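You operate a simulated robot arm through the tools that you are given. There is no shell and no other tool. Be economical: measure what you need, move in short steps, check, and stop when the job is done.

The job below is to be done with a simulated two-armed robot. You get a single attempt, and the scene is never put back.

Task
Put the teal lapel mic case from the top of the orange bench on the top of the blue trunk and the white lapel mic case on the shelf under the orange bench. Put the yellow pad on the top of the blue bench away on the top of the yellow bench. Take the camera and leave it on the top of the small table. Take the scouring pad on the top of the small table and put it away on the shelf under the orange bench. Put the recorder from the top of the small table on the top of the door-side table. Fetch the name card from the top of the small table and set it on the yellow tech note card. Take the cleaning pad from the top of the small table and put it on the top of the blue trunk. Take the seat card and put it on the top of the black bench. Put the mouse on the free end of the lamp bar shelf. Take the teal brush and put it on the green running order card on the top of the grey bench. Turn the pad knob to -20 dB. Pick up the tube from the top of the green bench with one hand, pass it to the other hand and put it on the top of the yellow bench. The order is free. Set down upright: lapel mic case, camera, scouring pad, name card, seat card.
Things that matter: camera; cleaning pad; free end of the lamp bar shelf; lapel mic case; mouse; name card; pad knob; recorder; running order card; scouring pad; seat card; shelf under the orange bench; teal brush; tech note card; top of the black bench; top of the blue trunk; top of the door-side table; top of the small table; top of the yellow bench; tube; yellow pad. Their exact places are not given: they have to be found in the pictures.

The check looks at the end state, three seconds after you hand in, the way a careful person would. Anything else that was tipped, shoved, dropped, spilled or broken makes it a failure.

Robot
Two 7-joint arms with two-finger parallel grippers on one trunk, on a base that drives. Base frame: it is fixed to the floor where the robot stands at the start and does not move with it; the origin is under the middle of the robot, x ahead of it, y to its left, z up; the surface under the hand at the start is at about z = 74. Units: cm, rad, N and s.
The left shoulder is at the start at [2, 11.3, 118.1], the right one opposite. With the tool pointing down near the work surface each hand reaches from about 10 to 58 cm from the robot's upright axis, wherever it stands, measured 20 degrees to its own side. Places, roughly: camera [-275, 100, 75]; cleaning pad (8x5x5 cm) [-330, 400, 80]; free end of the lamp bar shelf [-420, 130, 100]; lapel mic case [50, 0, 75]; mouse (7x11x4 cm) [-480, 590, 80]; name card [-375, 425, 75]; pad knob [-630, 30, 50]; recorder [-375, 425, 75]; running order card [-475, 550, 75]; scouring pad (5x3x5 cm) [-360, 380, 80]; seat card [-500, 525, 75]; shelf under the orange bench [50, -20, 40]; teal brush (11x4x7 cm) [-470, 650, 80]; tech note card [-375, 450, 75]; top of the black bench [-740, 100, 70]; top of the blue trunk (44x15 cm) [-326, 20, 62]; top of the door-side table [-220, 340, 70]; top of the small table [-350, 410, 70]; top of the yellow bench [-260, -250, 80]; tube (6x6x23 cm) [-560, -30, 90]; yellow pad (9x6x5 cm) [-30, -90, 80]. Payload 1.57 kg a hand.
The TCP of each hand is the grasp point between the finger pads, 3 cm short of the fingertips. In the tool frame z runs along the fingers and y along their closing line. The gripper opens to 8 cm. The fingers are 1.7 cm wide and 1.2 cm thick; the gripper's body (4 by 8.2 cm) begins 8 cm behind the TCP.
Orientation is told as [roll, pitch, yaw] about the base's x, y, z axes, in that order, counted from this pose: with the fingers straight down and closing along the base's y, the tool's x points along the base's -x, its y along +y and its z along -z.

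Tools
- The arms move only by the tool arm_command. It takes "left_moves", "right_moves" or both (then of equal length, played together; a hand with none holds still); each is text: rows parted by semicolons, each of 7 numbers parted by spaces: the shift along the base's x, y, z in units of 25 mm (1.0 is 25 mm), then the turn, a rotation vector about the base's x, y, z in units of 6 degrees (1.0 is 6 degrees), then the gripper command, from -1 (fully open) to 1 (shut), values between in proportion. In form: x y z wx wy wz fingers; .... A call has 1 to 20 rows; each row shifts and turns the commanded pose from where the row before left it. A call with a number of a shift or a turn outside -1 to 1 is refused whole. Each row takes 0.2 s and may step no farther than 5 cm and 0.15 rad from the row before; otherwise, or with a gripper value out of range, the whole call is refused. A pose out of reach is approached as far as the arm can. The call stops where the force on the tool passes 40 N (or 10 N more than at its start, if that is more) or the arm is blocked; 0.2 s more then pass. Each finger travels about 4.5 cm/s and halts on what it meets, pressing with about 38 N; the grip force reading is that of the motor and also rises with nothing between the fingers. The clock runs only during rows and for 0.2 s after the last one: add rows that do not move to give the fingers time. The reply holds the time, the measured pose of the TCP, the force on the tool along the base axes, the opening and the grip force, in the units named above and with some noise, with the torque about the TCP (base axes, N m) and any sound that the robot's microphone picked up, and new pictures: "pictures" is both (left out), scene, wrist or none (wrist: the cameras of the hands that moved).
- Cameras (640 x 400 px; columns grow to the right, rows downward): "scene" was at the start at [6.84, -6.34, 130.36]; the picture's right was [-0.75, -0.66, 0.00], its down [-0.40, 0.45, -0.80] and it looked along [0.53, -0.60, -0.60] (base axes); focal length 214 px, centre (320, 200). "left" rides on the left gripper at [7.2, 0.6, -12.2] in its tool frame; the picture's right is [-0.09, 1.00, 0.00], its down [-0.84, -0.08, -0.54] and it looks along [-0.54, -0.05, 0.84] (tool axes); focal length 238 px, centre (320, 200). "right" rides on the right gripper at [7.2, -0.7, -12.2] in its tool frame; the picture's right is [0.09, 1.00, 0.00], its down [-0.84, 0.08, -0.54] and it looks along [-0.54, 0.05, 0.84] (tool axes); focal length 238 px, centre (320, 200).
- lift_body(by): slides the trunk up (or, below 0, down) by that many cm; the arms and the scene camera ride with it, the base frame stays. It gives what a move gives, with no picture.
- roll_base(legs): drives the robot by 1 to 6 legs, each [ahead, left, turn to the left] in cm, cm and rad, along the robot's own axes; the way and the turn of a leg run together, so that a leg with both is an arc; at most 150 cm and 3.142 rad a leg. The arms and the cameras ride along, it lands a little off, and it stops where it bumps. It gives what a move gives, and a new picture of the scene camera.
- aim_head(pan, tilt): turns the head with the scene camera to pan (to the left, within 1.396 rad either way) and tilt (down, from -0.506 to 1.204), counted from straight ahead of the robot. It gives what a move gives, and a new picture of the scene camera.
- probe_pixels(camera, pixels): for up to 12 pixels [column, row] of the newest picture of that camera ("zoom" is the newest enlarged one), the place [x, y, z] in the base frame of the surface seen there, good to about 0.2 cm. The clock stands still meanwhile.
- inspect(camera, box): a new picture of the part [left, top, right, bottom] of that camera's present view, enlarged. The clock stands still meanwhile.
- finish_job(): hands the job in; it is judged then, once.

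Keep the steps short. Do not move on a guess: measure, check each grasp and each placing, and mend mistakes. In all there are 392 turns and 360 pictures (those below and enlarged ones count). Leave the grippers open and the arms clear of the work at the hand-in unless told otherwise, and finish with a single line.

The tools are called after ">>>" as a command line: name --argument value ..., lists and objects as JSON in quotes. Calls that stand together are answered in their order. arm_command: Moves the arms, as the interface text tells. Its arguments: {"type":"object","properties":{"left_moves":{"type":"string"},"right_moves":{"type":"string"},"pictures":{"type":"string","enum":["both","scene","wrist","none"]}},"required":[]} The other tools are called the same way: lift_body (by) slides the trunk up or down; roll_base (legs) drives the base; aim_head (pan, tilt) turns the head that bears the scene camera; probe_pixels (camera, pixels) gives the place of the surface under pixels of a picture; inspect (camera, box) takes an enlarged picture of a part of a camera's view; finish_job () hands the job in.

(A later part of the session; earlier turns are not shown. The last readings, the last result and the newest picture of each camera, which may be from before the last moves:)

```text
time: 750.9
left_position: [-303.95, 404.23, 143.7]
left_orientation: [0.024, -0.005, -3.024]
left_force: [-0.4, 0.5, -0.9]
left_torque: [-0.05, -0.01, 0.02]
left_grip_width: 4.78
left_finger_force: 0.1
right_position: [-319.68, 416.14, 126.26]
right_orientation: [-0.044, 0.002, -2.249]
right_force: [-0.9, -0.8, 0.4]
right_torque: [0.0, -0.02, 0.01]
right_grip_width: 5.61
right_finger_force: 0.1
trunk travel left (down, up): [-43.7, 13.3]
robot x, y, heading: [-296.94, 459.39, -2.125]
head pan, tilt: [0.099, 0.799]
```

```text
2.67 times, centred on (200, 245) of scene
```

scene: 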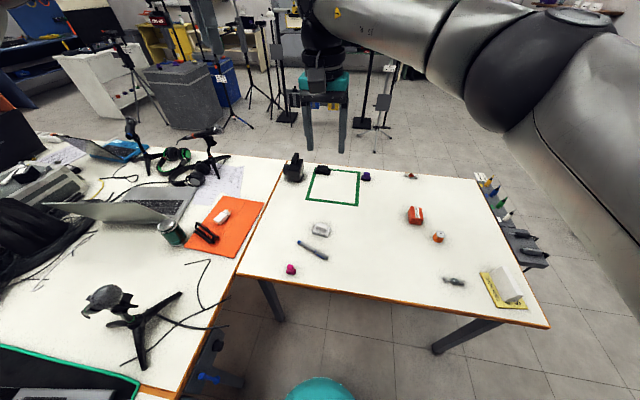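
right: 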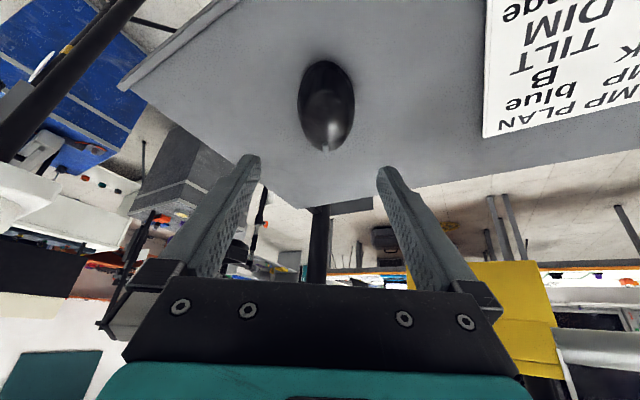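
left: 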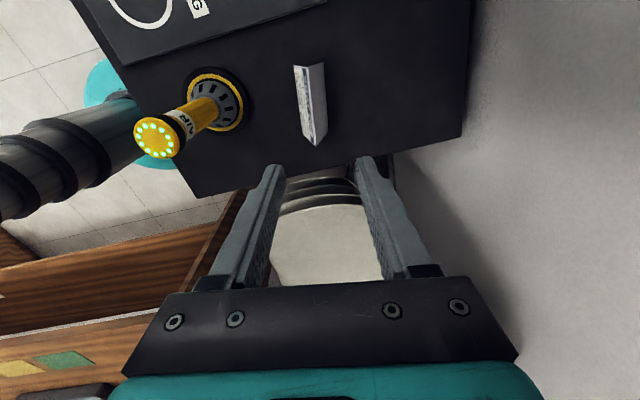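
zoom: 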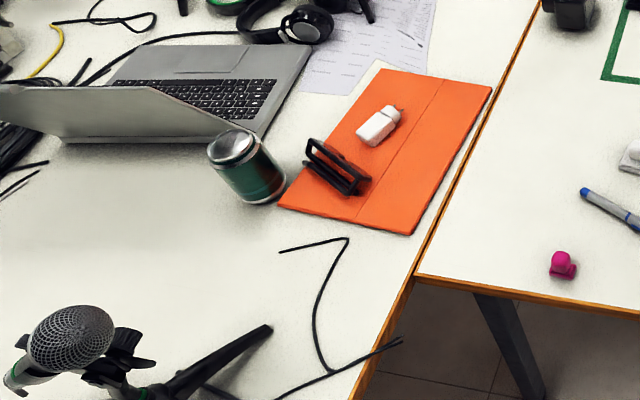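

>>> probe_pixels --camera "zoom" --pixels '[[190, 255], [150, 260], [230, 270], [372, 275], [330, 250], [265, 325], [245, 200], [400, 300], [100, 200], [180, 300]]'

>>> lift_body --by -26

>>> roll_base --legs '[[0, 0, -0.14], [15, 0, 0]]'

```text
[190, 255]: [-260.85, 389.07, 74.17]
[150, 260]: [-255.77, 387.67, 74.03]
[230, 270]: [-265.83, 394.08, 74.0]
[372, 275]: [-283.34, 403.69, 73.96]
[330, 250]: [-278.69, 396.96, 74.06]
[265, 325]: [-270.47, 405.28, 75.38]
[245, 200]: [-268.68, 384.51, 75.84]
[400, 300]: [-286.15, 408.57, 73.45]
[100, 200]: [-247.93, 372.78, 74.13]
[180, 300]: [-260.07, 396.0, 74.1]
```

```text
time: 753.6
left_position: [-303.96, 404.1, 117.76]
left_orientation: [0.025, -0.005, -3.023]
left_force: [0.0, -0.3, -0.1]
left_torque: [-0.01, 0.03, 0.0]
left_grip_width: 4.8
left_finger_force: 0.0
right_position: [-319.57, 416.2, 100.19]
right_orientation: [-0.044, 0.001, -2.248]
right_force: [0.6, -0.1, 0.2]
right_torque: [-0.02, -0.02, 0.0]
right_grip_width: 5.59
right_finger_force: 0.1
trunk travel left (down, up): [-17.7, 39.3]
robot x, y, heading: [-296.84, 459.54, -2.127]
head pan, tilt: [0.099, 0.799]
```

```text
time: 755.6
left_position: [-321.1, 393.98, 117.69]
left_orientation: [0.025, -0.005, 3.122]
left_force: [0.3, 0.4, 0.1]
left_torque: [0.01, 0.0, -0.02]
left_grip_width: 4.8
left_finger_force: 0.0
right_position: [-335.06, 408.06, 100.13]
right_orientation: [-0.044, 0.001, -2.387]
right_force: [0.0, 0.3, -1.0]
right_torque: [0.03, -0.02, 0.0]
right_grip_width: 5.6
right_finger_force: 0.0
trunk travel left (down, up): [-17.7, 39.3]
robot x, y, heading: [-306.43, 448.13, -2.264]
head pan, tilt: [0.099, 0.799]
```

scene: 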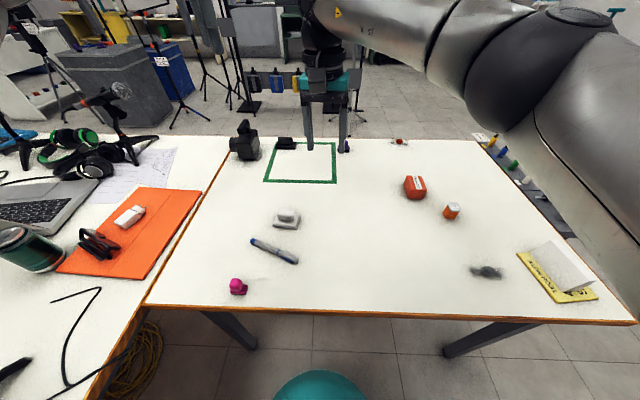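

First the recorder (centre (-365.7,415.7), 6×4.6 cm, top z 78.3) with the right hand.

>>> roll_base --legs '[[0, -12, 0], [8, 0, 0]]'

>>> arm_command --right_moves "-0.93 0.35 0 0 0 0.26 -0.7; -0.93 0.35 0 0 0 0.26 -0.7; -0.93 0.35 0 0 0 0.26 -0.7; -0.93 0.35 0 0 0 0.26 -0.7; -0.93 0.35 0 0 0 0.26 -0.7; -0.93 0.35 0 0 0 0.26 -0.7; -0.93 0.35 0 0 0 0.26 -0.7; 0 0 -1 0 0 0 -0.7; 0 0 -1 0 0 0 -0.7; 0 0 -1 0 0 0 -0.7; 0 0 -1 0 0 0 -0.7" --pictures "wrist"

```text
time: 757.5
left_position: [-335.84, 395.77, 117.68]
left_orientation: [0.023, -0.004, 3.12]
left_force: [0.0, -0.2, -0.6]
left_torque: [0.02, -0.01, -0.01]
left_grip_width: 4.8
left_finger_force: 0.1
right_position: [-349.47, 409.68, 100.2]
right_orientation: [-0.045, 0.001, -2.389]
right_force: [0.0, -0.3, 0.2]
right_torque: [-0.01, 0.01, -0.01]
right_grip_width: 5.62
right_finger_force: 0.0
trunk travel left (down, up): [-17.7, 39.3]
robot x, y, heading: [-320.95, 450.07, -2.267]
head pan, tilt: [0.099, 0.799]
```

scene: 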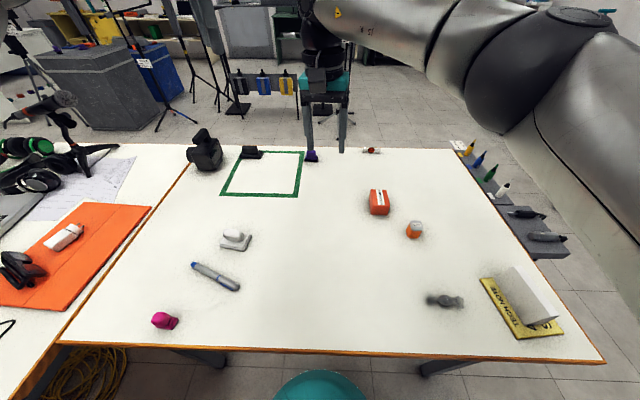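

```text
time: 759.9
left_position: [-335.84, 395.79, 117.71]
left_orientation: [0.024, -0.005, 3.118]
left_force: [0.1, -0.2, 0.5]
left_torque: [0.01, -0.05, 0.04]
left_grip_width: 4.79
left_finger_force: 0.0
right_position: [-365.82, 415.93, 90.19]
right_orientation: [-0.042, 0.001, -2.196]
right_force: [0.7, 0.3, -0.2]
right_torque: [0.01, 0.0, 0.02]
right_grip_width: 6.79
right_finger_force: 0.1
trunk travel left (down, up): [-17.7, 39.3]
robot x, y, heading: [-320.96, 449.57, -2.268]
head pan, tilt: [0.099, 0.799]
```

right: 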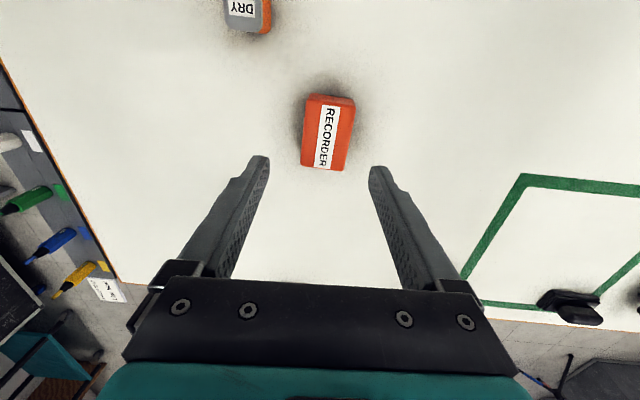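

Centred. I lower, grip and lift.

>>> arm_command --right_moves "0 0 -1 0 0 0 -0.7; 0 0 -1 0 0 0 -0.7; 0 0 -1 0 0 0 -0.7; 0 0 -1 0 0 0 -0.7; 0 0 -0.95 0 0 0 -0.7; 0 0 0 0 0 0 1; 0 0 0 0 0 0 1; 0 0 0 0 0 0 1; 0 0 0 0 0 0 1; 0 0 0.6 0 0 0 1; 0 0 1 0 0 0 1; 0 0 1 0 0 0 1; 0 0 1 0 0 0 1; 0 0 1 0 0 0 1; 0 0 1 0 0 0 1; 0 0 1 0 0 0 1; 0 0 1 0 0 0 1" --pictures "wrist"

```text
time: 763.5
left_position: [-335.76, 395.7, 117.72]
left_orientation: [0.025, -0.006, 3.119]
left_force: [1.1, 0.2, 0.2]
left_torque: [-0.03, -0.02, -0.02]
left_grip_width: 4.8
left_finger_force: 0.0
right_position: [-365.59, 415.77, 96.61]
right_orientation: [-0.043, 0.002, -2.197]
right_force: [-0.6, -0.2, -2.3]
right_torque: [0.03, -0.03, 0.01]
right_grip_width: 4.96
right_finger_force: 38.5
trunk travel left (down, up): [-17.7, 39.3]
robot x, y, heading: [-320.96, 449.77, -2.271]
head pan, tilt: [0.099, 0.799]
```

right: 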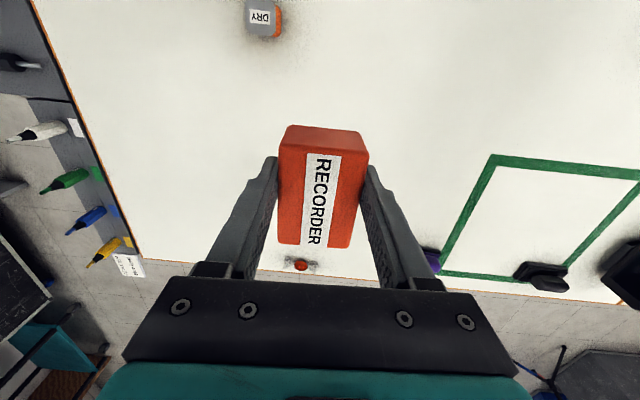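

Held. The spot at the laptop (door-side) table's near corner, right of the cable, is (-282.3,403). I turn left and line up.

>>> roll_base --legs '[[0, 0, 1.2], [0, 20, 0], [6, 0, 0]]'

>>> aim_head --pan -0.1 --tilt 0.9

```text
time: 768.6
left_position: [-255.65, 421.0, 117.68]
left_orientation: [0.022, -0.004, -1.953]
left_force: [0.5, -0.3, 0.6]
left_torque: [0.04, 0.03, -0.02]
left_grip_width: 4.82
left_finger_force: 0.0
right_position: [-284.91, 400.1, 96.6]
right_orientation: [-0.043, 0.002, -0.985]
right_force: [0.0, -0.4, -2.6]
right_torque: [0.02, 0.0, -0.01]
right_grip_width: 4.97
right_finger_force: 38.1
trunk travel left (down, up): [-17.7, 39.3]
robot x, y, heading: [-300.91, 453.95, -1.056]
head pan, tilt: [0.099, 0.799]
```

scene: 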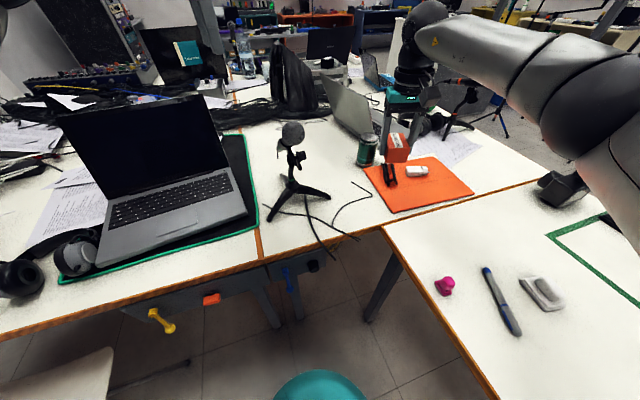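

```text
time: 769.4
left_position: [-255.67, 421.11, 117.77]
left_orientation: [0.024, -0.005, -1.952]
left_force: [0.1, -0.6, 0.8]
left_torque: [-0.01, 0.03, 0.0]
left_grip_width: 4.79
left_finger_force: 0.1
right_position: [-285.03, 400.2, 96.71]
right_orientation: [-0.042, 0.0, -0.987]
right_force: [0.0, 0.1, -3.2]
right_torque: [0.02, 0.09, -0.05]
right_grip_width: 4.97
right_finger_force: 38.3
trunk travel left (down, up): [-17.7, 39.3]
robot x, y, heading: [-301.25, 453.98, -1.056]
head pan, tilt: [-0.099, 0.901]
```

scene: 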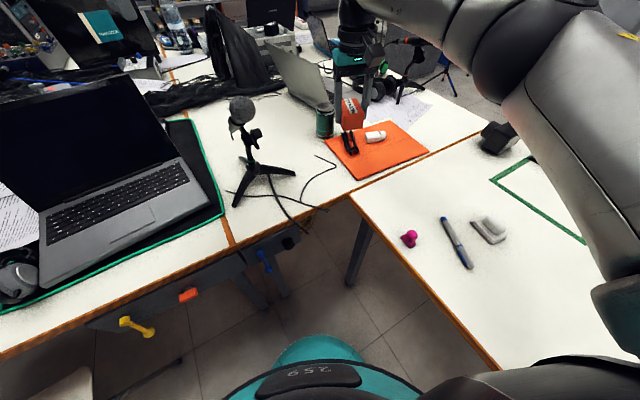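

>>> probe_pixels --camera "scene" --pixels '[[325, 195], [300, 190], [310, 165], [230, 240], [180, 250], [215, 170], [345, 200], [330, 170], [150, 60], [100, 320], [265, 110], [340, 158]]'

```text
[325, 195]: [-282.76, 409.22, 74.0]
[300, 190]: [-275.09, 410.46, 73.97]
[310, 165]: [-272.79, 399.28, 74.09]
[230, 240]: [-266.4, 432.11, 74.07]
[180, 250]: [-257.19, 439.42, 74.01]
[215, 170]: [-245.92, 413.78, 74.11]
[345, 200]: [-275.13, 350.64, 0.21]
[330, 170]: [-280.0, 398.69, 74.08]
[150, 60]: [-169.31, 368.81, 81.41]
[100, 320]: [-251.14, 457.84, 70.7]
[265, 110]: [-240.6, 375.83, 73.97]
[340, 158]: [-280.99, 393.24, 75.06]
```

>>> inspect --camera "scene" --box '[210, 90, 370, 220]'

```text
3.08 times, centred on (290, 155) of scene
```

zoom: 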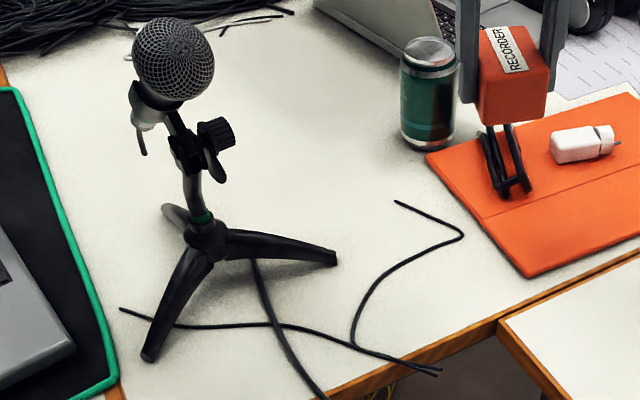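

>>> probe_pixels --camera "zoom" --pixels '[[450, 290], [460, 238], [400, 290], [520, 272], [440, 310], [490, 300], [430, 365], [420, 255]]'

```text
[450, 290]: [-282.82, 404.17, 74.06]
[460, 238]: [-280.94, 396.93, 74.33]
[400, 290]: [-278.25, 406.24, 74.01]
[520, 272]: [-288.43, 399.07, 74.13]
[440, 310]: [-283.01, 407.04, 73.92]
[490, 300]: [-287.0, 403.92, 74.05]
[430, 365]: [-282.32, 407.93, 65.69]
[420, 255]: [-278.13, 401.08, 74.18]
```

The corner spot between cable and edge is enough if the recorder is aligned with the edge. I rotate the hand −68°, move over (-282.3,402.6), and lower.

>>> arm_command --right_moves "0.09 0.08 0 0 0 -0.95 1; 0.09 0.08 0 0 0 -0.95 1; 0.09 0.08 0 0 0 -0.95 1; 0.09 0.08 0 0 0 -0.95 1; 0.09 0.08 0 0 0 -0.95 1; 0.09 0.08 0 0 0 -0.95 1; 0.09 0.08 0 0 0 -0.95 1; 0.09 0.08 0 0 0 -0.95 1; 0.09 0.08 0 0 0 -0.95 1; 0.09 0.08 0 0 0 -0.95 1; 0.09 0.08 0 0 0 -0.95 1; 0.09 0.08 0 0 0 -0.95 1; 0 0 -1 0 0 0 1; 0 0 -1 0 0 0 1; 0 0 -1 0 0 0 1; 0 0 -1 0 0 0 1; 0 0 -1 0 0 0 1" --pictures "both"

```text
time: 773.0
left_position: [-255.6, 421.07, 117.74]
left_orientation: [0.024, -0.006, -1.952]
left_force: [0.4, 0.0, -0.6]
left_torque: [0.0, 0.0, 0.02]
left_grip_width: 4.81
left_finger_force: 0.1
right_position: [-282.41, 402.53, 84.2]
right_orientation: [-0.041, 0.002, -2.178]
right_force: [-0.4, 0.4, -2.7]
right_torque: [0.01, -0.03, 0.0]
right_grip_width: 4.95
right_finger_force: 37.9
trunk travel left (down, up): [-17.7, 39.3]
robot x, y, heading: [-300.81, 453.87, -1.05]
head pan, tilt: [-0.099, 0.901]
```

scene: 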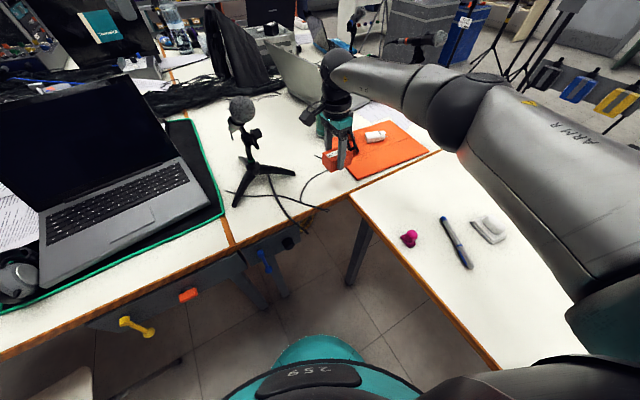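
right: 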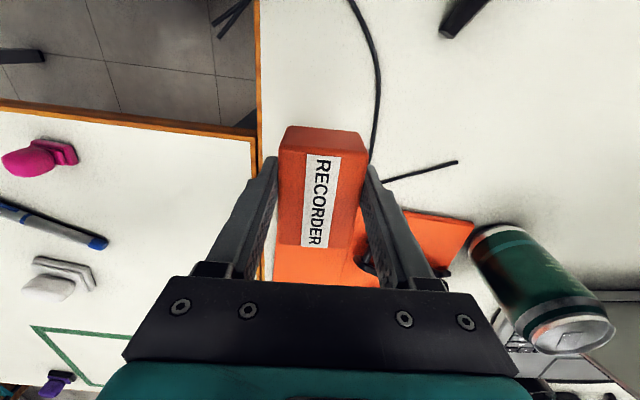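

I shift 1.5 cm away from the orange mat and lower to contact.

>>> arm_command --right_moves "0.34 0.48 0 0 0 0 1; 0 0 -1 0 0 0 1; 0 0 -1 0 0 0 1; 0 0 -0.3 0 0 0 1; 0 0 -0.1 0 0 0 1; 0 0 0 0 0 0 1" --pictures "none"

>>> arm_command --right_moves "0 0 -0.08 0 0 0 1; 0 0 -0.08 0 0 0 1; 0 0 0 0 0 0 1" --pictures "none"

```text
time: 774.4
left_position: [-255.68, 420.98, 117.8]
left_orientation: [0.023, -0.007, -1.952]
left_force: [0.0, -0.6, 0.7]
left_torque: [0.0, -0.02, -0.04]
left_grip_width: 4.78
left_finger_force: 0.1
right_position: [-281.62, 403.77, 78.15]
right_orientation: [-0.044, 0.001, -2.178]
right_force: [0.4, 0.5, -2.0]
right_torque: [0.03, 0.01, 0.0]
right_grip_width: 4.95
right_finger_force: 37.7
trunk travel left (down, up): [-17.7, 39.3]
robot x, y, heading: [-300.83, 453.94, -1.055]
head pan, tilt: [-0.099, 0.901]
```

```text
time: 775.1
left_position: [-255.7, 421.25, 117.77]
left_orientation: [0.024, -0.005, -1.953]
left_force: [0.6, -0.6, -0.2]
left_torque: [-0.02, 0.01, -0.03]
left_grip_width: 4.82
left_finger_force: 0.0
right_position: [-281.45, 403.67, 77.96]
right_orientation: [-0.04, 0.0, -2.179]
right_force: [-2.1, 0.9, 11.3]
right_torque: [-0.49, 0.04, -0.07]
right_grip_width: 4.93
right_finger_force: 38.1
trunk travel left (down, up): [-17.7, 39.3]
robot x, y, heading: [-301.26, 454.06, -1.052]
head pan, tilt: [-0.099, 0.901]
```

Contact. I release, rise, and check.

>>> arm_command --right_moves "0 0 0 0 0 0 -0.6; 0 0 0 0 0 0 -0.6; 0 0 0 0 0 0 -0.6; 0 0 0.5 0 0 0 -0.6; 0 0 1 0 0 0 -0.6; 0 0 1 0 0 0 -0.6; 0 0 1 0 0 0 -0.6; 0 0 1 0 0 0 -0.6; 0 0 1 0 0 0 -0.6; 0 0 1 0 0 0 -0.6; 0 0 1 0 0 0 -0.6; 0 0 1 0 0 0 -0.6" --pictures "wrist"

```text
time: 777.8
left_position: [-255.63, 421.01, 117.85]
left_orientation: [0.025, -0.005, -1.953]
left_force: [-0.1, -0.5, -0.2]
left_torque: [-0.01, 0.02, 0.0]
left_grip_width: 4.82
left_finger_force: 0.1
right_position: [-281.53, 403.78, 99.12]
right_orientation: [-0.044, 0.002, -2.181]
right_force: [-0.1, 0.4, 0.7]
right_torque: [-0.02, 0.03, 0.0]
right_grip_width: 6.42
right_finger_force: 0.1
trunk travel left (down, up): [-17.7, 39.3]
robot x, y, heading: [-300.97, 454.32, -1.054]
head pan, tilt: [-0.099, 0.901]
```

right: 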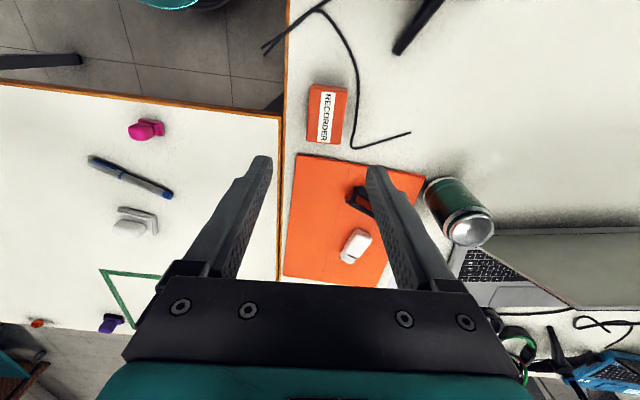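

Recorder is on the door-side table. Now the cleaning pad: I turn slightly, shift right and rotate the hand to yaw −0.73 above it.

>>> roll_base --legs '[[0, 0, -0.246], [0, -20, 0]]'

>>> arm_command --right_moves "-0.273 0.195 0 0 0 0.952 -0.2; -0.273 0.195 0 0 0 0.952 -0.2; -0.273 0.195 0 0 0 0.952 -0.2; -0.273 0.195 0 0 0 0.952 -0.2; -0.273 0.195 0 0 0 0.952 -0.2; -0.273 0.195 0 0 0 0.952 -0.2; -0.273 0.195 0 0 0 0.952 -0.2; -0.273 0.195 0 0 0 0.952 -0.2; -0.273 0.195 0 0 0 0.952 -0.2; -0.273 0.195 0 0 0 0.952 -0.2; -0.273 0.195 0 0 0 0.952 -0.2; -0.273 0.195 0 0 0 0.952 -0.2; -0.273 0.195 0 0 0 0.952 -0.2; -0.273 0.195 0 0 0 0.952 -0.2; -0.273 0.195 0 0 0 0.952 -0.2; -0.273 0.195 0 0 0 0.952 -0.2; -0.273 0.195 0 0 0 0.952 -0.2; 0 0 -1 0 0 0 -0.2; 0 0 -1 0 0 0 -0.2; 0 0 -1 0 0 0 -0.2" --pictures "wrist"

```text
time: 780.2
left_position: [-283.58, 406.01, 117.81]
left_orientation: [0.025, -0.005, -2.189]
left_force: [0.0, -0.5, 0.1]
left_torque: [0.02, 0.0, 0.02]
left_grip_width: 4.81
left_finger_force: 0.1
right_position: [-312.69, 395.19, 98.84]
right_orientation: [-0.045, 0.001, -2.414]
right_force: [0.4, 0.6, 0.3]
right_torque: [0.02, -0.07, 0.0]
right_grip_width: 6.43
right_finger_force: 0.0
trunk travel left (down, up): [-17.7, 39.3]
robot x, y, heading: [-319.73, 448.78, -1.293]
head pan, tilt: [-0.099, 0.901]
```

scene: 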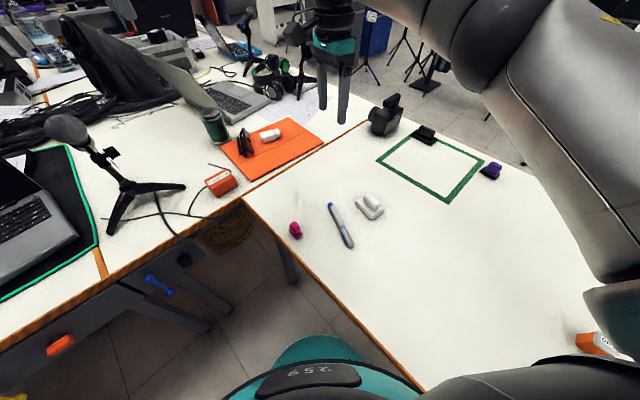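

```text
time: 784.4
left_position: [-283.54, 406.08, 117.8]
left_orientation: [0.024, -0.006, -2.188]
left_force: [0.5, -0.1, 0.2]
left_torque: [0.02, 0.0, 0.0]
left_grip_width: 4.79
left_finger_force: 0.1
right_position: [-324.18, 403.73, 91.4]
right_orientation: [-0.045, 0.003, -0.721]
right_force: [0.0, 0.0, 0.3]
right_torque: [-0.04, 0.02, 0.03]
right_grip_width: 4.84
right_finger_force: 0.1
trunk travel left (down, up): [-17.7, 39.3]
robot x, y, heading: [-319.7, 448.65, -1.295]
head pan, tilt: [-0.099, 0.901]
```

right: 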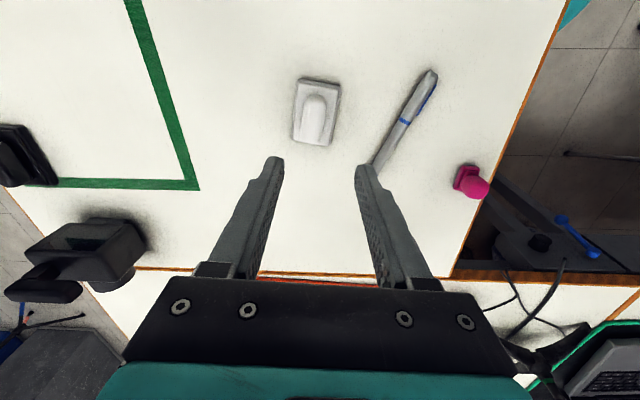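

>>> arm_command --right_moves "-0.2 -0.1 -1 0 0 0 -0.2; 0 0 -1 0 0 0 -0.2; 0 0 -1 0 0 0 -0.2; 0 0 -1 0 0 0 -0.2; 0 0 -0.8 0 0 0 -0.2; 0 0 0 0 0 0 1; 0 0 0 0 0 0 1; 0 0 0 0 0 0 1; 0 0 0 0 0 0 1; 0 0 0.6 0 0 0 1; 0 0 1 0 0 0 1; 0 0 1 0 0 0 1; 0 0 1 0 0 0 1; 0 0 1 0 0 0 1; 0 0 1 0 0 0 1; 0 0 1 0 0 0 1; 0 0 1 0 0 0 1" --pictures "wrist"

```text
time: 788.0
left_position: [-283.57, 405.96, 117.79]
left_orientation: [0.025, -0.006, -2.189]
left_force: [0.1, -0.3, -0.1]
left_torque: [-0.02, -0.01, -0.02]
left_grip_width: 4.81
left_finger_force: 0.1
right_position: [-324.91, 403.29, 98.52]
right_orientation: [-0.044, 0.002, -0.722]
right_force: [-0.1, 0.4, 0.3]
right_torque: [0.01, 0.01, 0.0]
right_grip_width: 2.27
right_finger_force: 35.6
trunk travel left (down, up): [-17.7, 39.3]
robot x, y, heading: [-319.89, 449.05, -1.295]
head pan, tilt: [-0.099, 0.901]
```

right: 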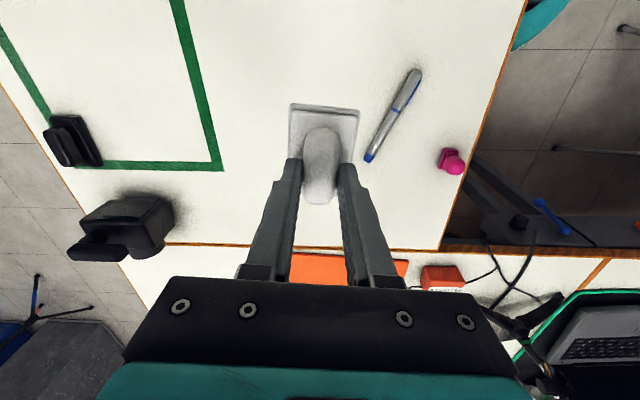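

Cleaning pad held. Next the scouring pad from the table's front: I raise 10, turn right (away from the laptops), and drive back round the west end.

>>> lift_body --by 10

>>> roll_base --legs '[[-15, 0, 0], [0, 0, -2], [0, 0, -1.958], [10, 0, 0], [0, 65, 0], [0, 66, 0]]'

>>> roll_base --legs '[[-107, 0, 0], [-68, 0, 0], [0, -108, 0]]'

```text
time: 789.3
left_position: [-283.51, 406.08, 127.7]
left_orientation: [0.024, -0.004, -2.189]
left_force: [0.4, 0.3, -0.5]
left_torque: [-0.01, 0.01, -0.02]
left_grip_width: 4.8
left_finger_force: 0.1
right_position: [-324.91, 403.41, 108.61]
right_orientation: [-0.042, 0.003, -0.72]
right_force: [0.3, 0.9, -0.3]
right_torque: [0.02, 0.0, 0.0]
right_grip_width: 2.3
right_finger_force: 35.0
trunk travel left (down, up): [-27.7, 29.3]
robot x, y, heading: [-319.86, 448.58, -1.29]
head pan, tilt: [-0.099, 0.901]
```

```text
time: 807.2
left_position: [-435.86, 586.46, 127.82]
left_orientation: [0.025, -0.005, 0.209]
left_force: [-0.2, 0.3, -0.7]
left_torque: [0.0, 0.0, 0.02]
left_grip_width: 4.8
left_finger_force: 0.0
right_position: [-403.47, 560.51, 108.56]
right_orientation: [-0.045, 0.003, 1.677]
right_force: [-0.4, -0.8, 0.1]
right_torque: [0.01, 0.02, 0.0]
right_grip_width: 2.26
right_finger_force: 35.7
trunk travel left (down, up): [-27.7, 29.3]
robot x, y, heading: [-438.35, 530.81, 1.107]
head pan, tilt: [-0.099, 0.901]
```

scene: 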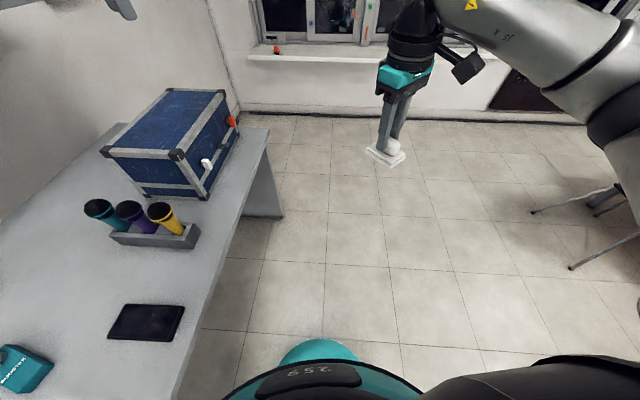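

```text
time: 821.4
left_position: [-416.88, 378.05, 127.75]
left_orientation: [0.023, -0.007, 0.211]
left_force: [0.4, 0.3, 0.4]
left_torque: [-0.05, -0.02, -0.03]
left_grip_width: 4.81
left_finger_force: 0.0
right_position: [-384.63, 352.25, 108.5]
right_orientation: [-0.043, 0.002, 1.679]
right_force: [0.9, -0.3, -0.9]
right_torque: [0.03, 0.01, -0.01]
right_grip_width: 2.29
right_finger_force: 35.7
trunk travel left (down, up): [-27.7, 29.3]
robot x, y, heading: [-418.65, 322.05, 1.102]
head pan, tilt: [-0.099, 0.901]
```

scene: 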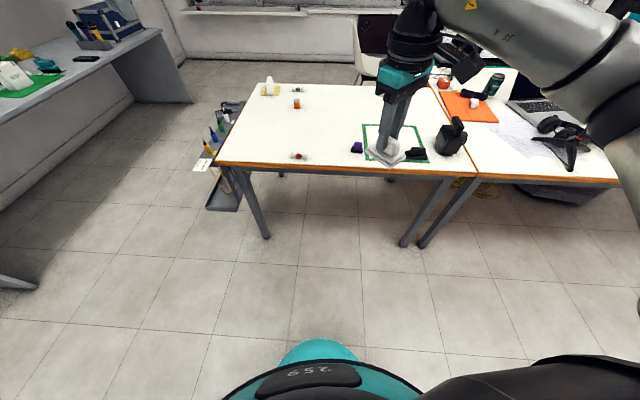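

>>> roll_base --legs '[[0, 0, -0.14], [0, -33, 0], [18, 0, 0]]'

>>> inspect --camera "scene" --box '[240, 60, 440, 220]'

```text
time: 825.4
left_position: [-370.64, 373.34, 127.74]
left_orientation: [0.021, -0.004, 0.065]
left_force: [-0.1, 0.7, -0.1]
left_torque: [-0.03, -0.01, 0.02]
left_grip_width: 4.78
left_finger_force: 0.1
right_position: [-342.45, 342.9, 108.37]
right_orientation: [-0.044, 0.002, 1.534]
right_force: [0.0, 1.1, -0.3]
right_torque: [-0.03, 0.0, -0.02]
right_grip_width: 2.28
right_finger_force: 35.5
trunk travel left (down, up): [-27.7, 29.3]
robot x, y, heading: [-380.75, 318.25, 0.964]
head pan, tilt: [-0.099, 0.901]
```

scene: 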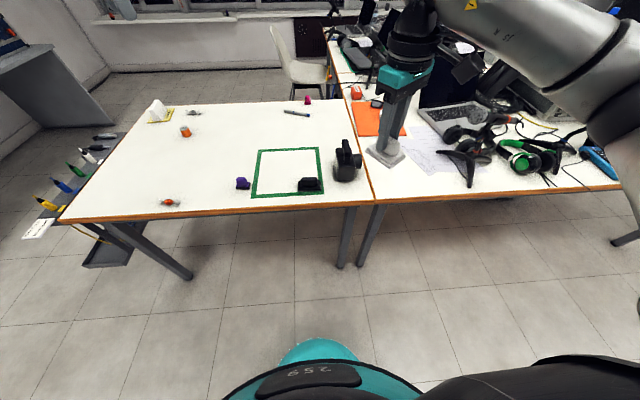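

```text
2.50 times, centred on (340, 140) of scene
```

zoom: 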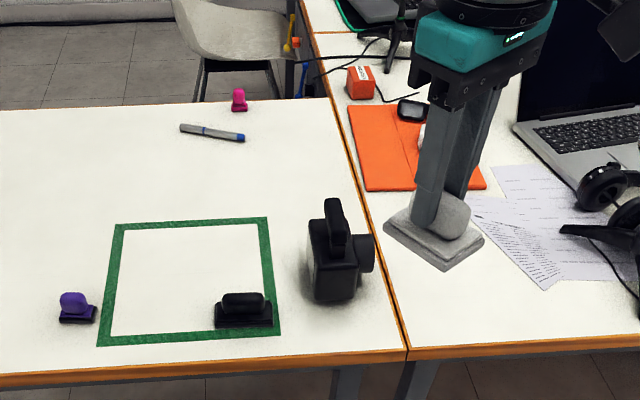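

>>> inspect --camera "scene" --box '[222, 168, 262, 198]'

>>> probe_pixels --camera "zoom" --pixels '[[260, 160], [380, 160], [320, 150], [230, 280], [430, 280], [440, 240], [320, 230], [320, 330]]'

```text
13.33 times, centred on (242, 183) of scene
```

zoom: 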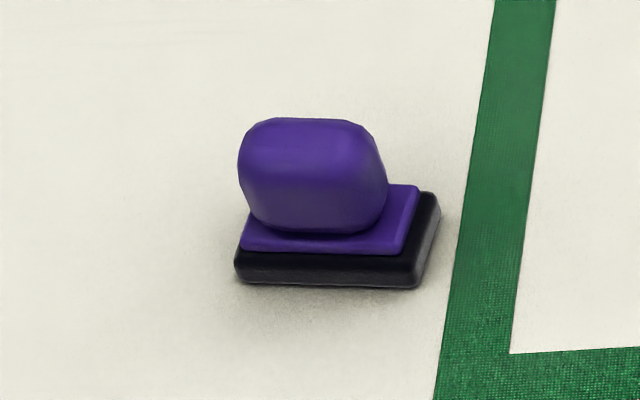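

```text
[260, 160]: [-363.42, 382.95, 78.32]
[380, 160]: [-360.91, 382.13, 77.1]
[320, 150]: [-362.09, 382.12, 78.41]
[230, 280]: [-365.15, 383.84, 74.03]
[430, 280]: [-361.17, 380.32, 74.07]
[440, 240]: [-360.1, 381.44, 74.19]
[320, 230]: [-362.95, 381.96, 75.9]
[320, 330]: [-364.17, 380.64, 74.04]
```

Scouring pad: handle centre ≈(-361.9,382.7), axis −41°. I drive 15 in, lower 6, and bring the left hand (tilted 45°, pointing along the pad) to a pre-grasp.

>>> roll_base --legs '[[15, 0, 0]]'

>>> lift_body --by -6

>>> arm_command --left_moves "-0.3 0.12 -0.5 0 0 -0.93 -0.3; -0.3 0.12 -0.5 0 0 -0.93 -0.3; -0.3 0.12 -0.5 0 0 -0.93 -0.3; -0.3 0.12 -0.5 0 0 -0.93 -0.3; -0.3 0.12 -0.5 0 0 -0.93 -0.3; -0.3 0.12 -0.5 0 0 -0.93 -0.3; -0.3 0.12 -0.5 0 0 -0.93 -0.3; -0.3 0.12 -0.5 0 0 -0.93 -0.3; 0 0 -0.8 -0.615 -0.707 0 -0.3; 0 0 -0.8 -0.615 -0.707 0 -0.3; 0 0 -0.8 -0.615 -0.707 0 -0.3; 0 0 -0.8 -0.615 -0.707 0 -0.3; 0 0 -0.8 -0.615 -0.707 0 -0.3; 0 0 -0.8 -0.615 -0.707 0 -0.3; 0 0 -0.8 -0.615 -0.707 0 -0.3; 0 0 -0.8 -0.615 -0.707 0 -0.3; 0 0 0 0 0 0 -0.3" --pictures "both"

```text
time: 826.8
left_position: [-362.15, 385.85, 127.7]
left_orientation: [0.023, -0.006, 0.069]
left_force: [0.6, 0.3, -0.4]
left_torque: [0.0, 0.02, 0.01]
left_grip_width: 4.8
left_finger_force: 0.0
right_position: [-333.87, 355.5, 108.54]
right_orientation: [-0.044, 0.001, 1.537]
right_force: [0.2, 0.8, -0.6]
right_torque: [-0.02, 0.0, 0.01]
right_grip_width: 2.3
right_finger_force: 35.5
trunk travel left (down, up): [-27.7, 29.3]
robot x, y, heading: [-372.29, 330.57, 0.964]
head pan, tilt: [-0.099, 0.901]
```

scene: 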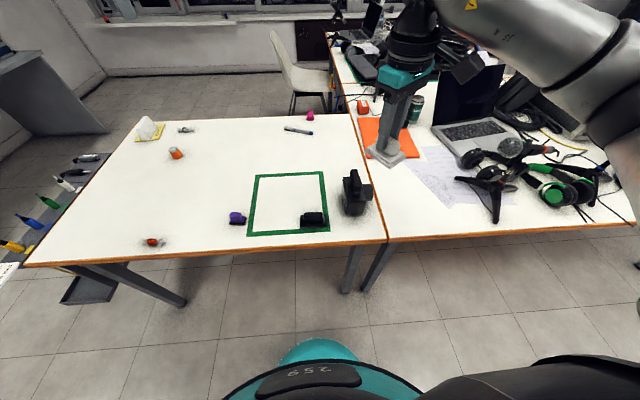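

```text
time: 827.8
left_position: [-362.22, 385.74, 121.71]
left_orientation: [0.025, -0.004, 0.068]
left_force: [-0.5, -0.2, -0.7]
left_torque: [0.01, 0.01, 0.01]
left_grip_width: 4.79
left_finger_force: 0.1
right_position: [-333.93, 355.43, 102.51]
right_orientation: [-0.044, 0.001, 1.538]
right_force: [0.4, 0.0, -0.7]
right_torque: [0.03, 0.04, 0.01]
right_grip_width: 2.27
right_finger_force: 35.2
trunk travel left (down, up): [-21.7, 35.3]
robot x, y, heading: [-372.25, 330.55, 0.968]
head pan, tilt: [-0.099, 0.901]
```

```text
time: 831.4
left_position: [-368.13, 388.12, 95.79]
left_orientation: [0.019, -0.789, -0.71]
left_force: [-0.7, 0.0, -0.7]
left_torque: [0.0, 0.03, 0.03]
left_grip_width: 5.2
left_finger_force: 0.1
right_position: [-334.02, 355.47, 102.43]
right_orientation: [-0.043, 0.003, 1.537]
right_force: [-0.3, 0.6, -1.4]
right_torque: [0.0, -0.02, -0.01]
right_grip_width: 2.29
right_finger_force: 35.7
trunk travel left (down, up): [-21.7, 35.3]
robot x, y, heading: [-372.38, 330.55, 0.968]
head pan, tilt: [-0.099, 0.901]
```

scene: 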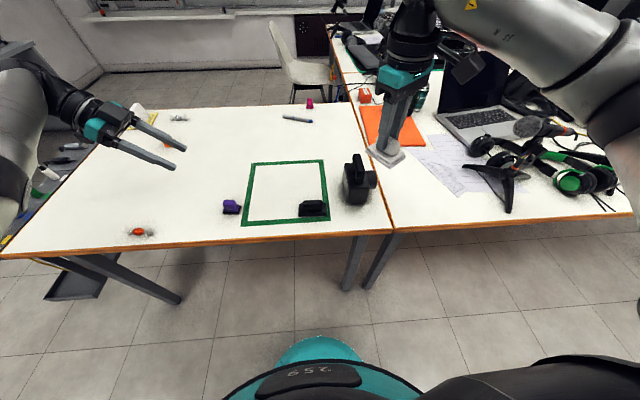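
left: 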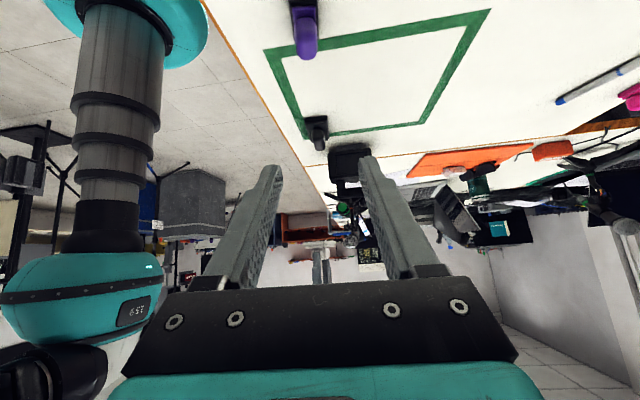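

>>> arm_command --left_moves "0 0 -1 0 0 0 -0.3; 0 0 -1 0 0 0 -0.3; 0 0 -1 0 0 0 -0.3; 0 0 -1 0 0 0 -0.3; 0.55 -0.47 -0.72 0 0 0 -0.3; 0.55 -0.47 -0.72 0 0 0 -0.3" --pictures "wrist"

```text
time: 832.8
left_position: [-366.11, 385.17, 82.6]
left_orientation: [0.018, -0.79, -0.709]
left_force: [-0.4, 0.4, 0.6]
left_torque: [0.01, 0.04, 0.01]
left_grip_width: 5.19
left_finger_force: 0.0
left hand out of reach, approached as far as the arm can: row 2, 3, 4, 5, 6
right_position: [-333.97, 355.43, 102.49]
right_orientation: [-0.045, 0.002, 1.536]
right_force: [0.0, -0.6, -0.6]
right_torque: [0.01, 0.0, -0.02]
right_grip_width: 2.32
right_finger_force: 35.7
trunk travel left (down, up): [-21.7, 35.3]
robot x, y, heading: [-371.99, 330.73, 0.967]
head pan, tilt: [-0.099, 0.901]
```

left: 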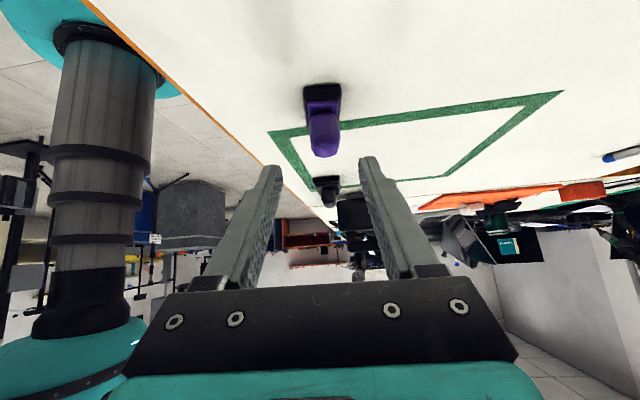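

>>> arm_command --left_moves "-0.3 0.25 0.8 0 0 0 -0.3" --pictures "none"

>>> roll_base --legs '[[6, 0, 0]]'

>>> arm_command --left_moves "0.1 -0.8 0 0 0 0 -0.3; 0.1 -0.8 0 0 0 0 -0.3; 0.1 -0.8 0 0 0 0 -0.3; 0 -0.2 -0.3 0 0 0 -0.3" --pictures "wrist"

```text
time: 833.2
left_position: [-366.87, 385.87, 84.5]
left_orientation: [0.018, -0.791, -0.709]
left_force: [-0.5, -0.1, -0.6]
left_torque: [0.02, -0.01, -0.01]
left_grip_width: 5.22
left_finger_force: 0.0
right_position: [-333.86, 355.48, 102.56]
right_orientation: [-0.045, 0.0, 1.538]
right_force: [0.4, 0.9, -1.9]
right_torque: [0.0, -0.01, -0.02]
right_grip_width: 2.3
right_finger_force: 35.3
trunk travel left (down, up): [-21.7, 35.3]
robot x, y, heading: [-372.27, 330.26, 0.96]
head pan, tilt: [-0.099, 0.901]
```

```text
time: 834.1
left_position: [-363.51, 390.67, 84.4]
left_orientation: [0.015, -0.791, -0.707]
left_force: [-0.4, 0.1, 0.4]
left_torque: [0.01, -0.02, 0.0]
left_grip_width: 5.2
left_finger_force: 0.0
right_position: [-330.61, 360.04, 102.61]
right_orientation: [-0.043, 0.001, 1.536]
right_force: [1.0, -0.6, -0.1]
right_torque: [-0.04, -0.01, -0.03]
right_grip_width: 2.28
right_finger_force: 35.0
trunk travel left (down, up): [-21.7, 35.3]
robot x, y, heading: [-368.95, 335.19, 0.963]
head pan, tilt: [-0.099, 0.901]
```

scene: 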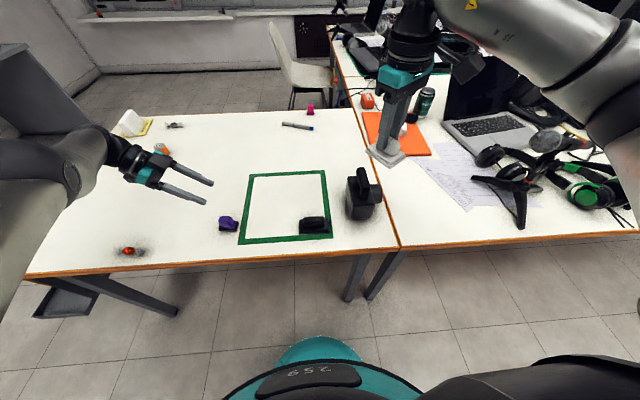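

```text
time: 835.1
left_position: [-362.53, 389.74, 82.56]
left_orientation: [0.014, -0.793, -0.71]
left_force: [-0.7, 0.9, 0.3]
left_torque: [0.0, -0.01, 0.01]
left_grip_width: 5.21
left_finger_force: 0.1
left hand out of reach, approached as far as the arm can: row 1, 2, 3
right_position: [-330.67, 360.08, 102.63]
right_orientation: [-0.043, 0.001, 1.536]
right_force: [-0.3, 0.9, -0.8]
right_torque: [0.03, 0.01, 0.0]
right_grip_width: 2.31
right_finger_force: 35.5
trunk travel left (down, up): [-21.7, 35.3]
robot x, y, heading: [-369.39, 335.31, 0.961]
head pan, tilt: [-0.099, 0.901]
```

left: 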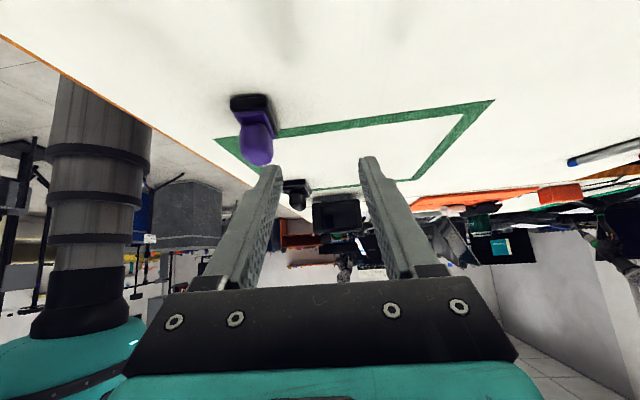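

The arm is at a joint limit here; I use base and trunk for the last centimetres.

>>> roll_base --legs '[[-5.3, -3.4, 0]]'

>>> inspect --camera "left" --box '[0, 0, 640, 400]'

```text
time: 836.1
left_position: [-362.62, 383.32, 82.58]
left_orientation: [0.015, -0.791, -0.71]
left_force: [0.0, -0.3, -0.3]
left_torque: [0.0, 0.03, 0.05]
left_grip_width: 5.2
left_finger_force: 0.0
right_position: [-330.82, 353.7, 102.59]
right_orientation: [-0.043, 0.003, 1.535]
right_force: [0.0, -0.7, -0.8]
right_torque: [0.0, 0.01, -0.02]
right_grip_width: 2.3
right_finger_force: 35.6
trunk travel left (down, up): [-21.7, 35.3]
robot x, y, heading: [-368.74, 329.25, 0.96]
head pan, tilt: [-0.099, 0.901]
```

scene: 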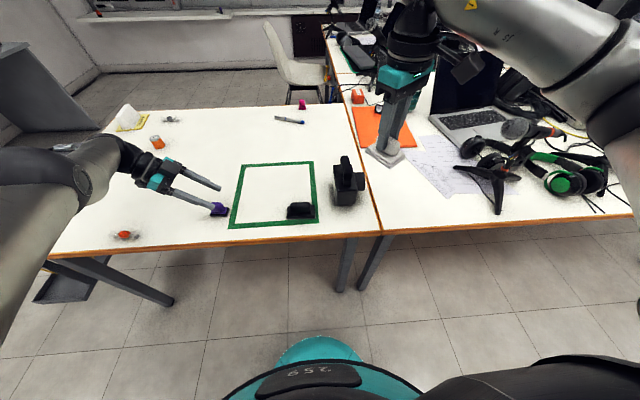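

```text
1.00 times, centred on (320, 200) of left (not enlarged: the box is as wide or as high as the picture)
```

zoom: 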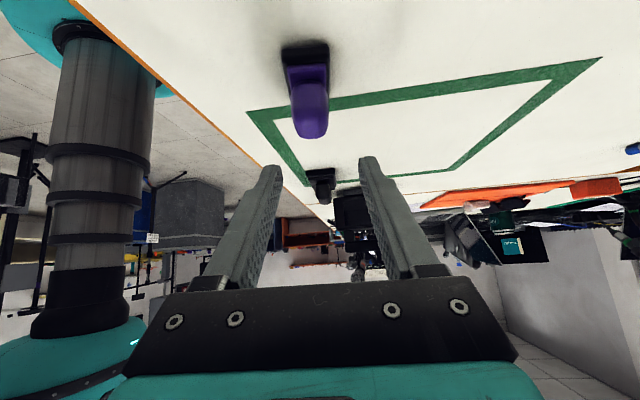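

>>> lift_body --by -3.9

>>> arm_command --left_moves "0 0 0 0 0 0 1; 0 0 0 0 0 0 1; 0 0 0 0 0 0 1; 0 0 0 0 0 0 1" --pictures "wrist"

```text
time: 836.9
left_position: [-362.69, 383.44, 78.63]
left_orientation: [0.013, -0.79, -0.71]
left_force: [0.5, 0.1, 0.9]
left_torque: [0.04, -0.01, 0.0]
left_grip_width: 5.19
left_finger_force: 0.1
right_position: [-330.77, 353.83, 98.5]
right_orientation: [-0.043, 0.001, 1.535]
right_force: [0.2, -0.1, -0.8]
right_torque: [-0.01, 0.0, -0.01]
right_grip_width: 2.29
right_finger_force: 35.1
trunk travel left (down, up): [-17.8, 39.2]
robot x, y, heading: [-369.15, 329.22, 0.957]
head pan, tilt: [-0.099, 0.901]
```

```text
time: 837.9
left_position: [-362.61, 383.46, 78.59]
left_orientation: [0.014, -0.792, -0.711]
left_force: [0.3, -0.4, 1.5]
left_torque: [-0.02, 0.0, 0.05]
left_grip_width: 2.28
left_finger_force: 34.5
right_position: [-330.73, 353.78, 98.69]
right_orientation: [-0.043, 0.003, 1.536]
right_force: [-0.7, -1.4, -0.4]
right_torque: [-0.01, 0.04, 0.0]
right_grip_width: 2.32
right_finger_force: 34.9
trunk travel left (down, up): [-17.8, 39.2]
robot x, y, heading: [-369.14, 328.7, 0.967]
head pan, tilt: [-0.099, 0.901]
```

left: 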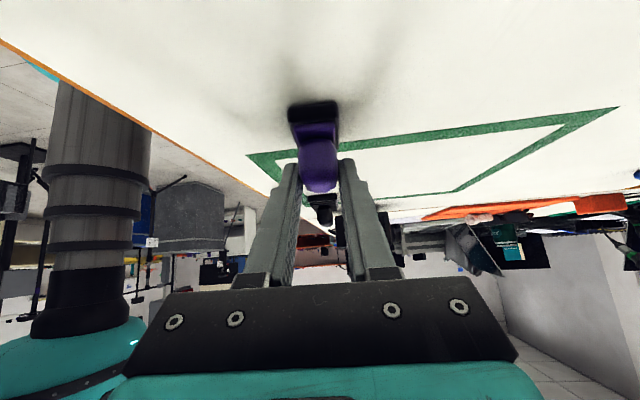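

Gripped. I raise the trunk 20 cm, back off, and take the east corridor to the orange bench (scouring pad first, then the trunk).

>>> lift_body --by 20

>>> roll_base --legs '[[-60, 0, 0], [0, 0, -1.495], [115, 0, 0], [115, 0, 0]]'

>>> roll_base --legs '[[0, 0, -0.16], [105, 0, 0], [100, 0, 0]]'

```text
time: 840.1
left_position: [-362.69, 383.41, 98.66]
left_orientation: [0.014, -0.793, -0.712]
left_force: [0.5, -0.3, -0.3]
left_torque: [0.0, 0.01, 0.0]
left_grip_width: 2.28
left_finger_force: 36.1
right_position: [-330.7, 353.77, 118.64]
right_orientation: [-0.043, 0.001, 1.537]
right_force: [0.2, -0.1, -0.7]
right_torque: [-0.02, -0.01, -0.03]
right_grip_width: 2.32
right_finger_force: 35.7
trunk travel left (down, up): [-37.8, 19.2]
robot x, y, heading: [-369.24, 328.76, 0.96]
head pan, tilt: [-0.099, 0.901]
```

```text
time: 857.9
left_position: [-146.15, 171.8, 98.68]
left_orientation: [0.015, -0.792, -2.165]
left_force: [-0.2, 0.7, -0.4]
left_torque: [0.0, 0.0, 0.0]
left_grip_width: 2.3
left_finger_force: 35.8
right_position: [-171.74, 136.59, 118.62]
right_orientation: [-0.043, 0.001, 0.081]
right_force: [-0.5, -0.4, 0.2]
right_torque: [-0.02, 0.03, 0.01]
right_grip_width: 2.3
right_finger_force: 35.5
trunk travel left (down, up): [-37.8, 19.2]
robot x, y, heading: [-200.72, 171.88, -0.487]
head pan, tilt: [-0.099, 0.901]
```

scene: 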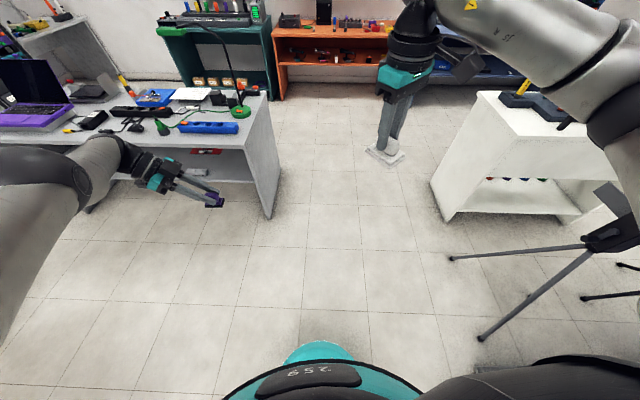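

```text
time: 868.8
left_position: [15.38, 36.09, 98.64]
left_orientation: [0.014, -0.794, -2.347]
left_force: [-0.1, 0.4, -1.0]
left_torque: [-0.03, -0.01, 0.01]
left_grip_width: 2.32
left_finger_force: 35.6
right_position: [-16.34, 6.23, 118.55]
right_orientation: [-0.042, 0.003, -0.105]
right_force: [-0.8, 0.6, -0.8]
right_torque: [0.04, 0.0, 0.0]
right_grip_width: 2.27
right_finger_force: 35.4
trunk travel left (down, up): [-37.8, 19.2]
robot x, y, heading: [-38.61, 46.38, -0.675]
head pan, tilt: [-0.099, 0.901]
```

scene: 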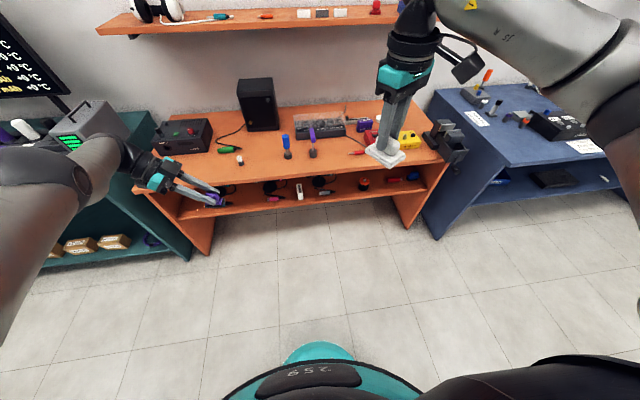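

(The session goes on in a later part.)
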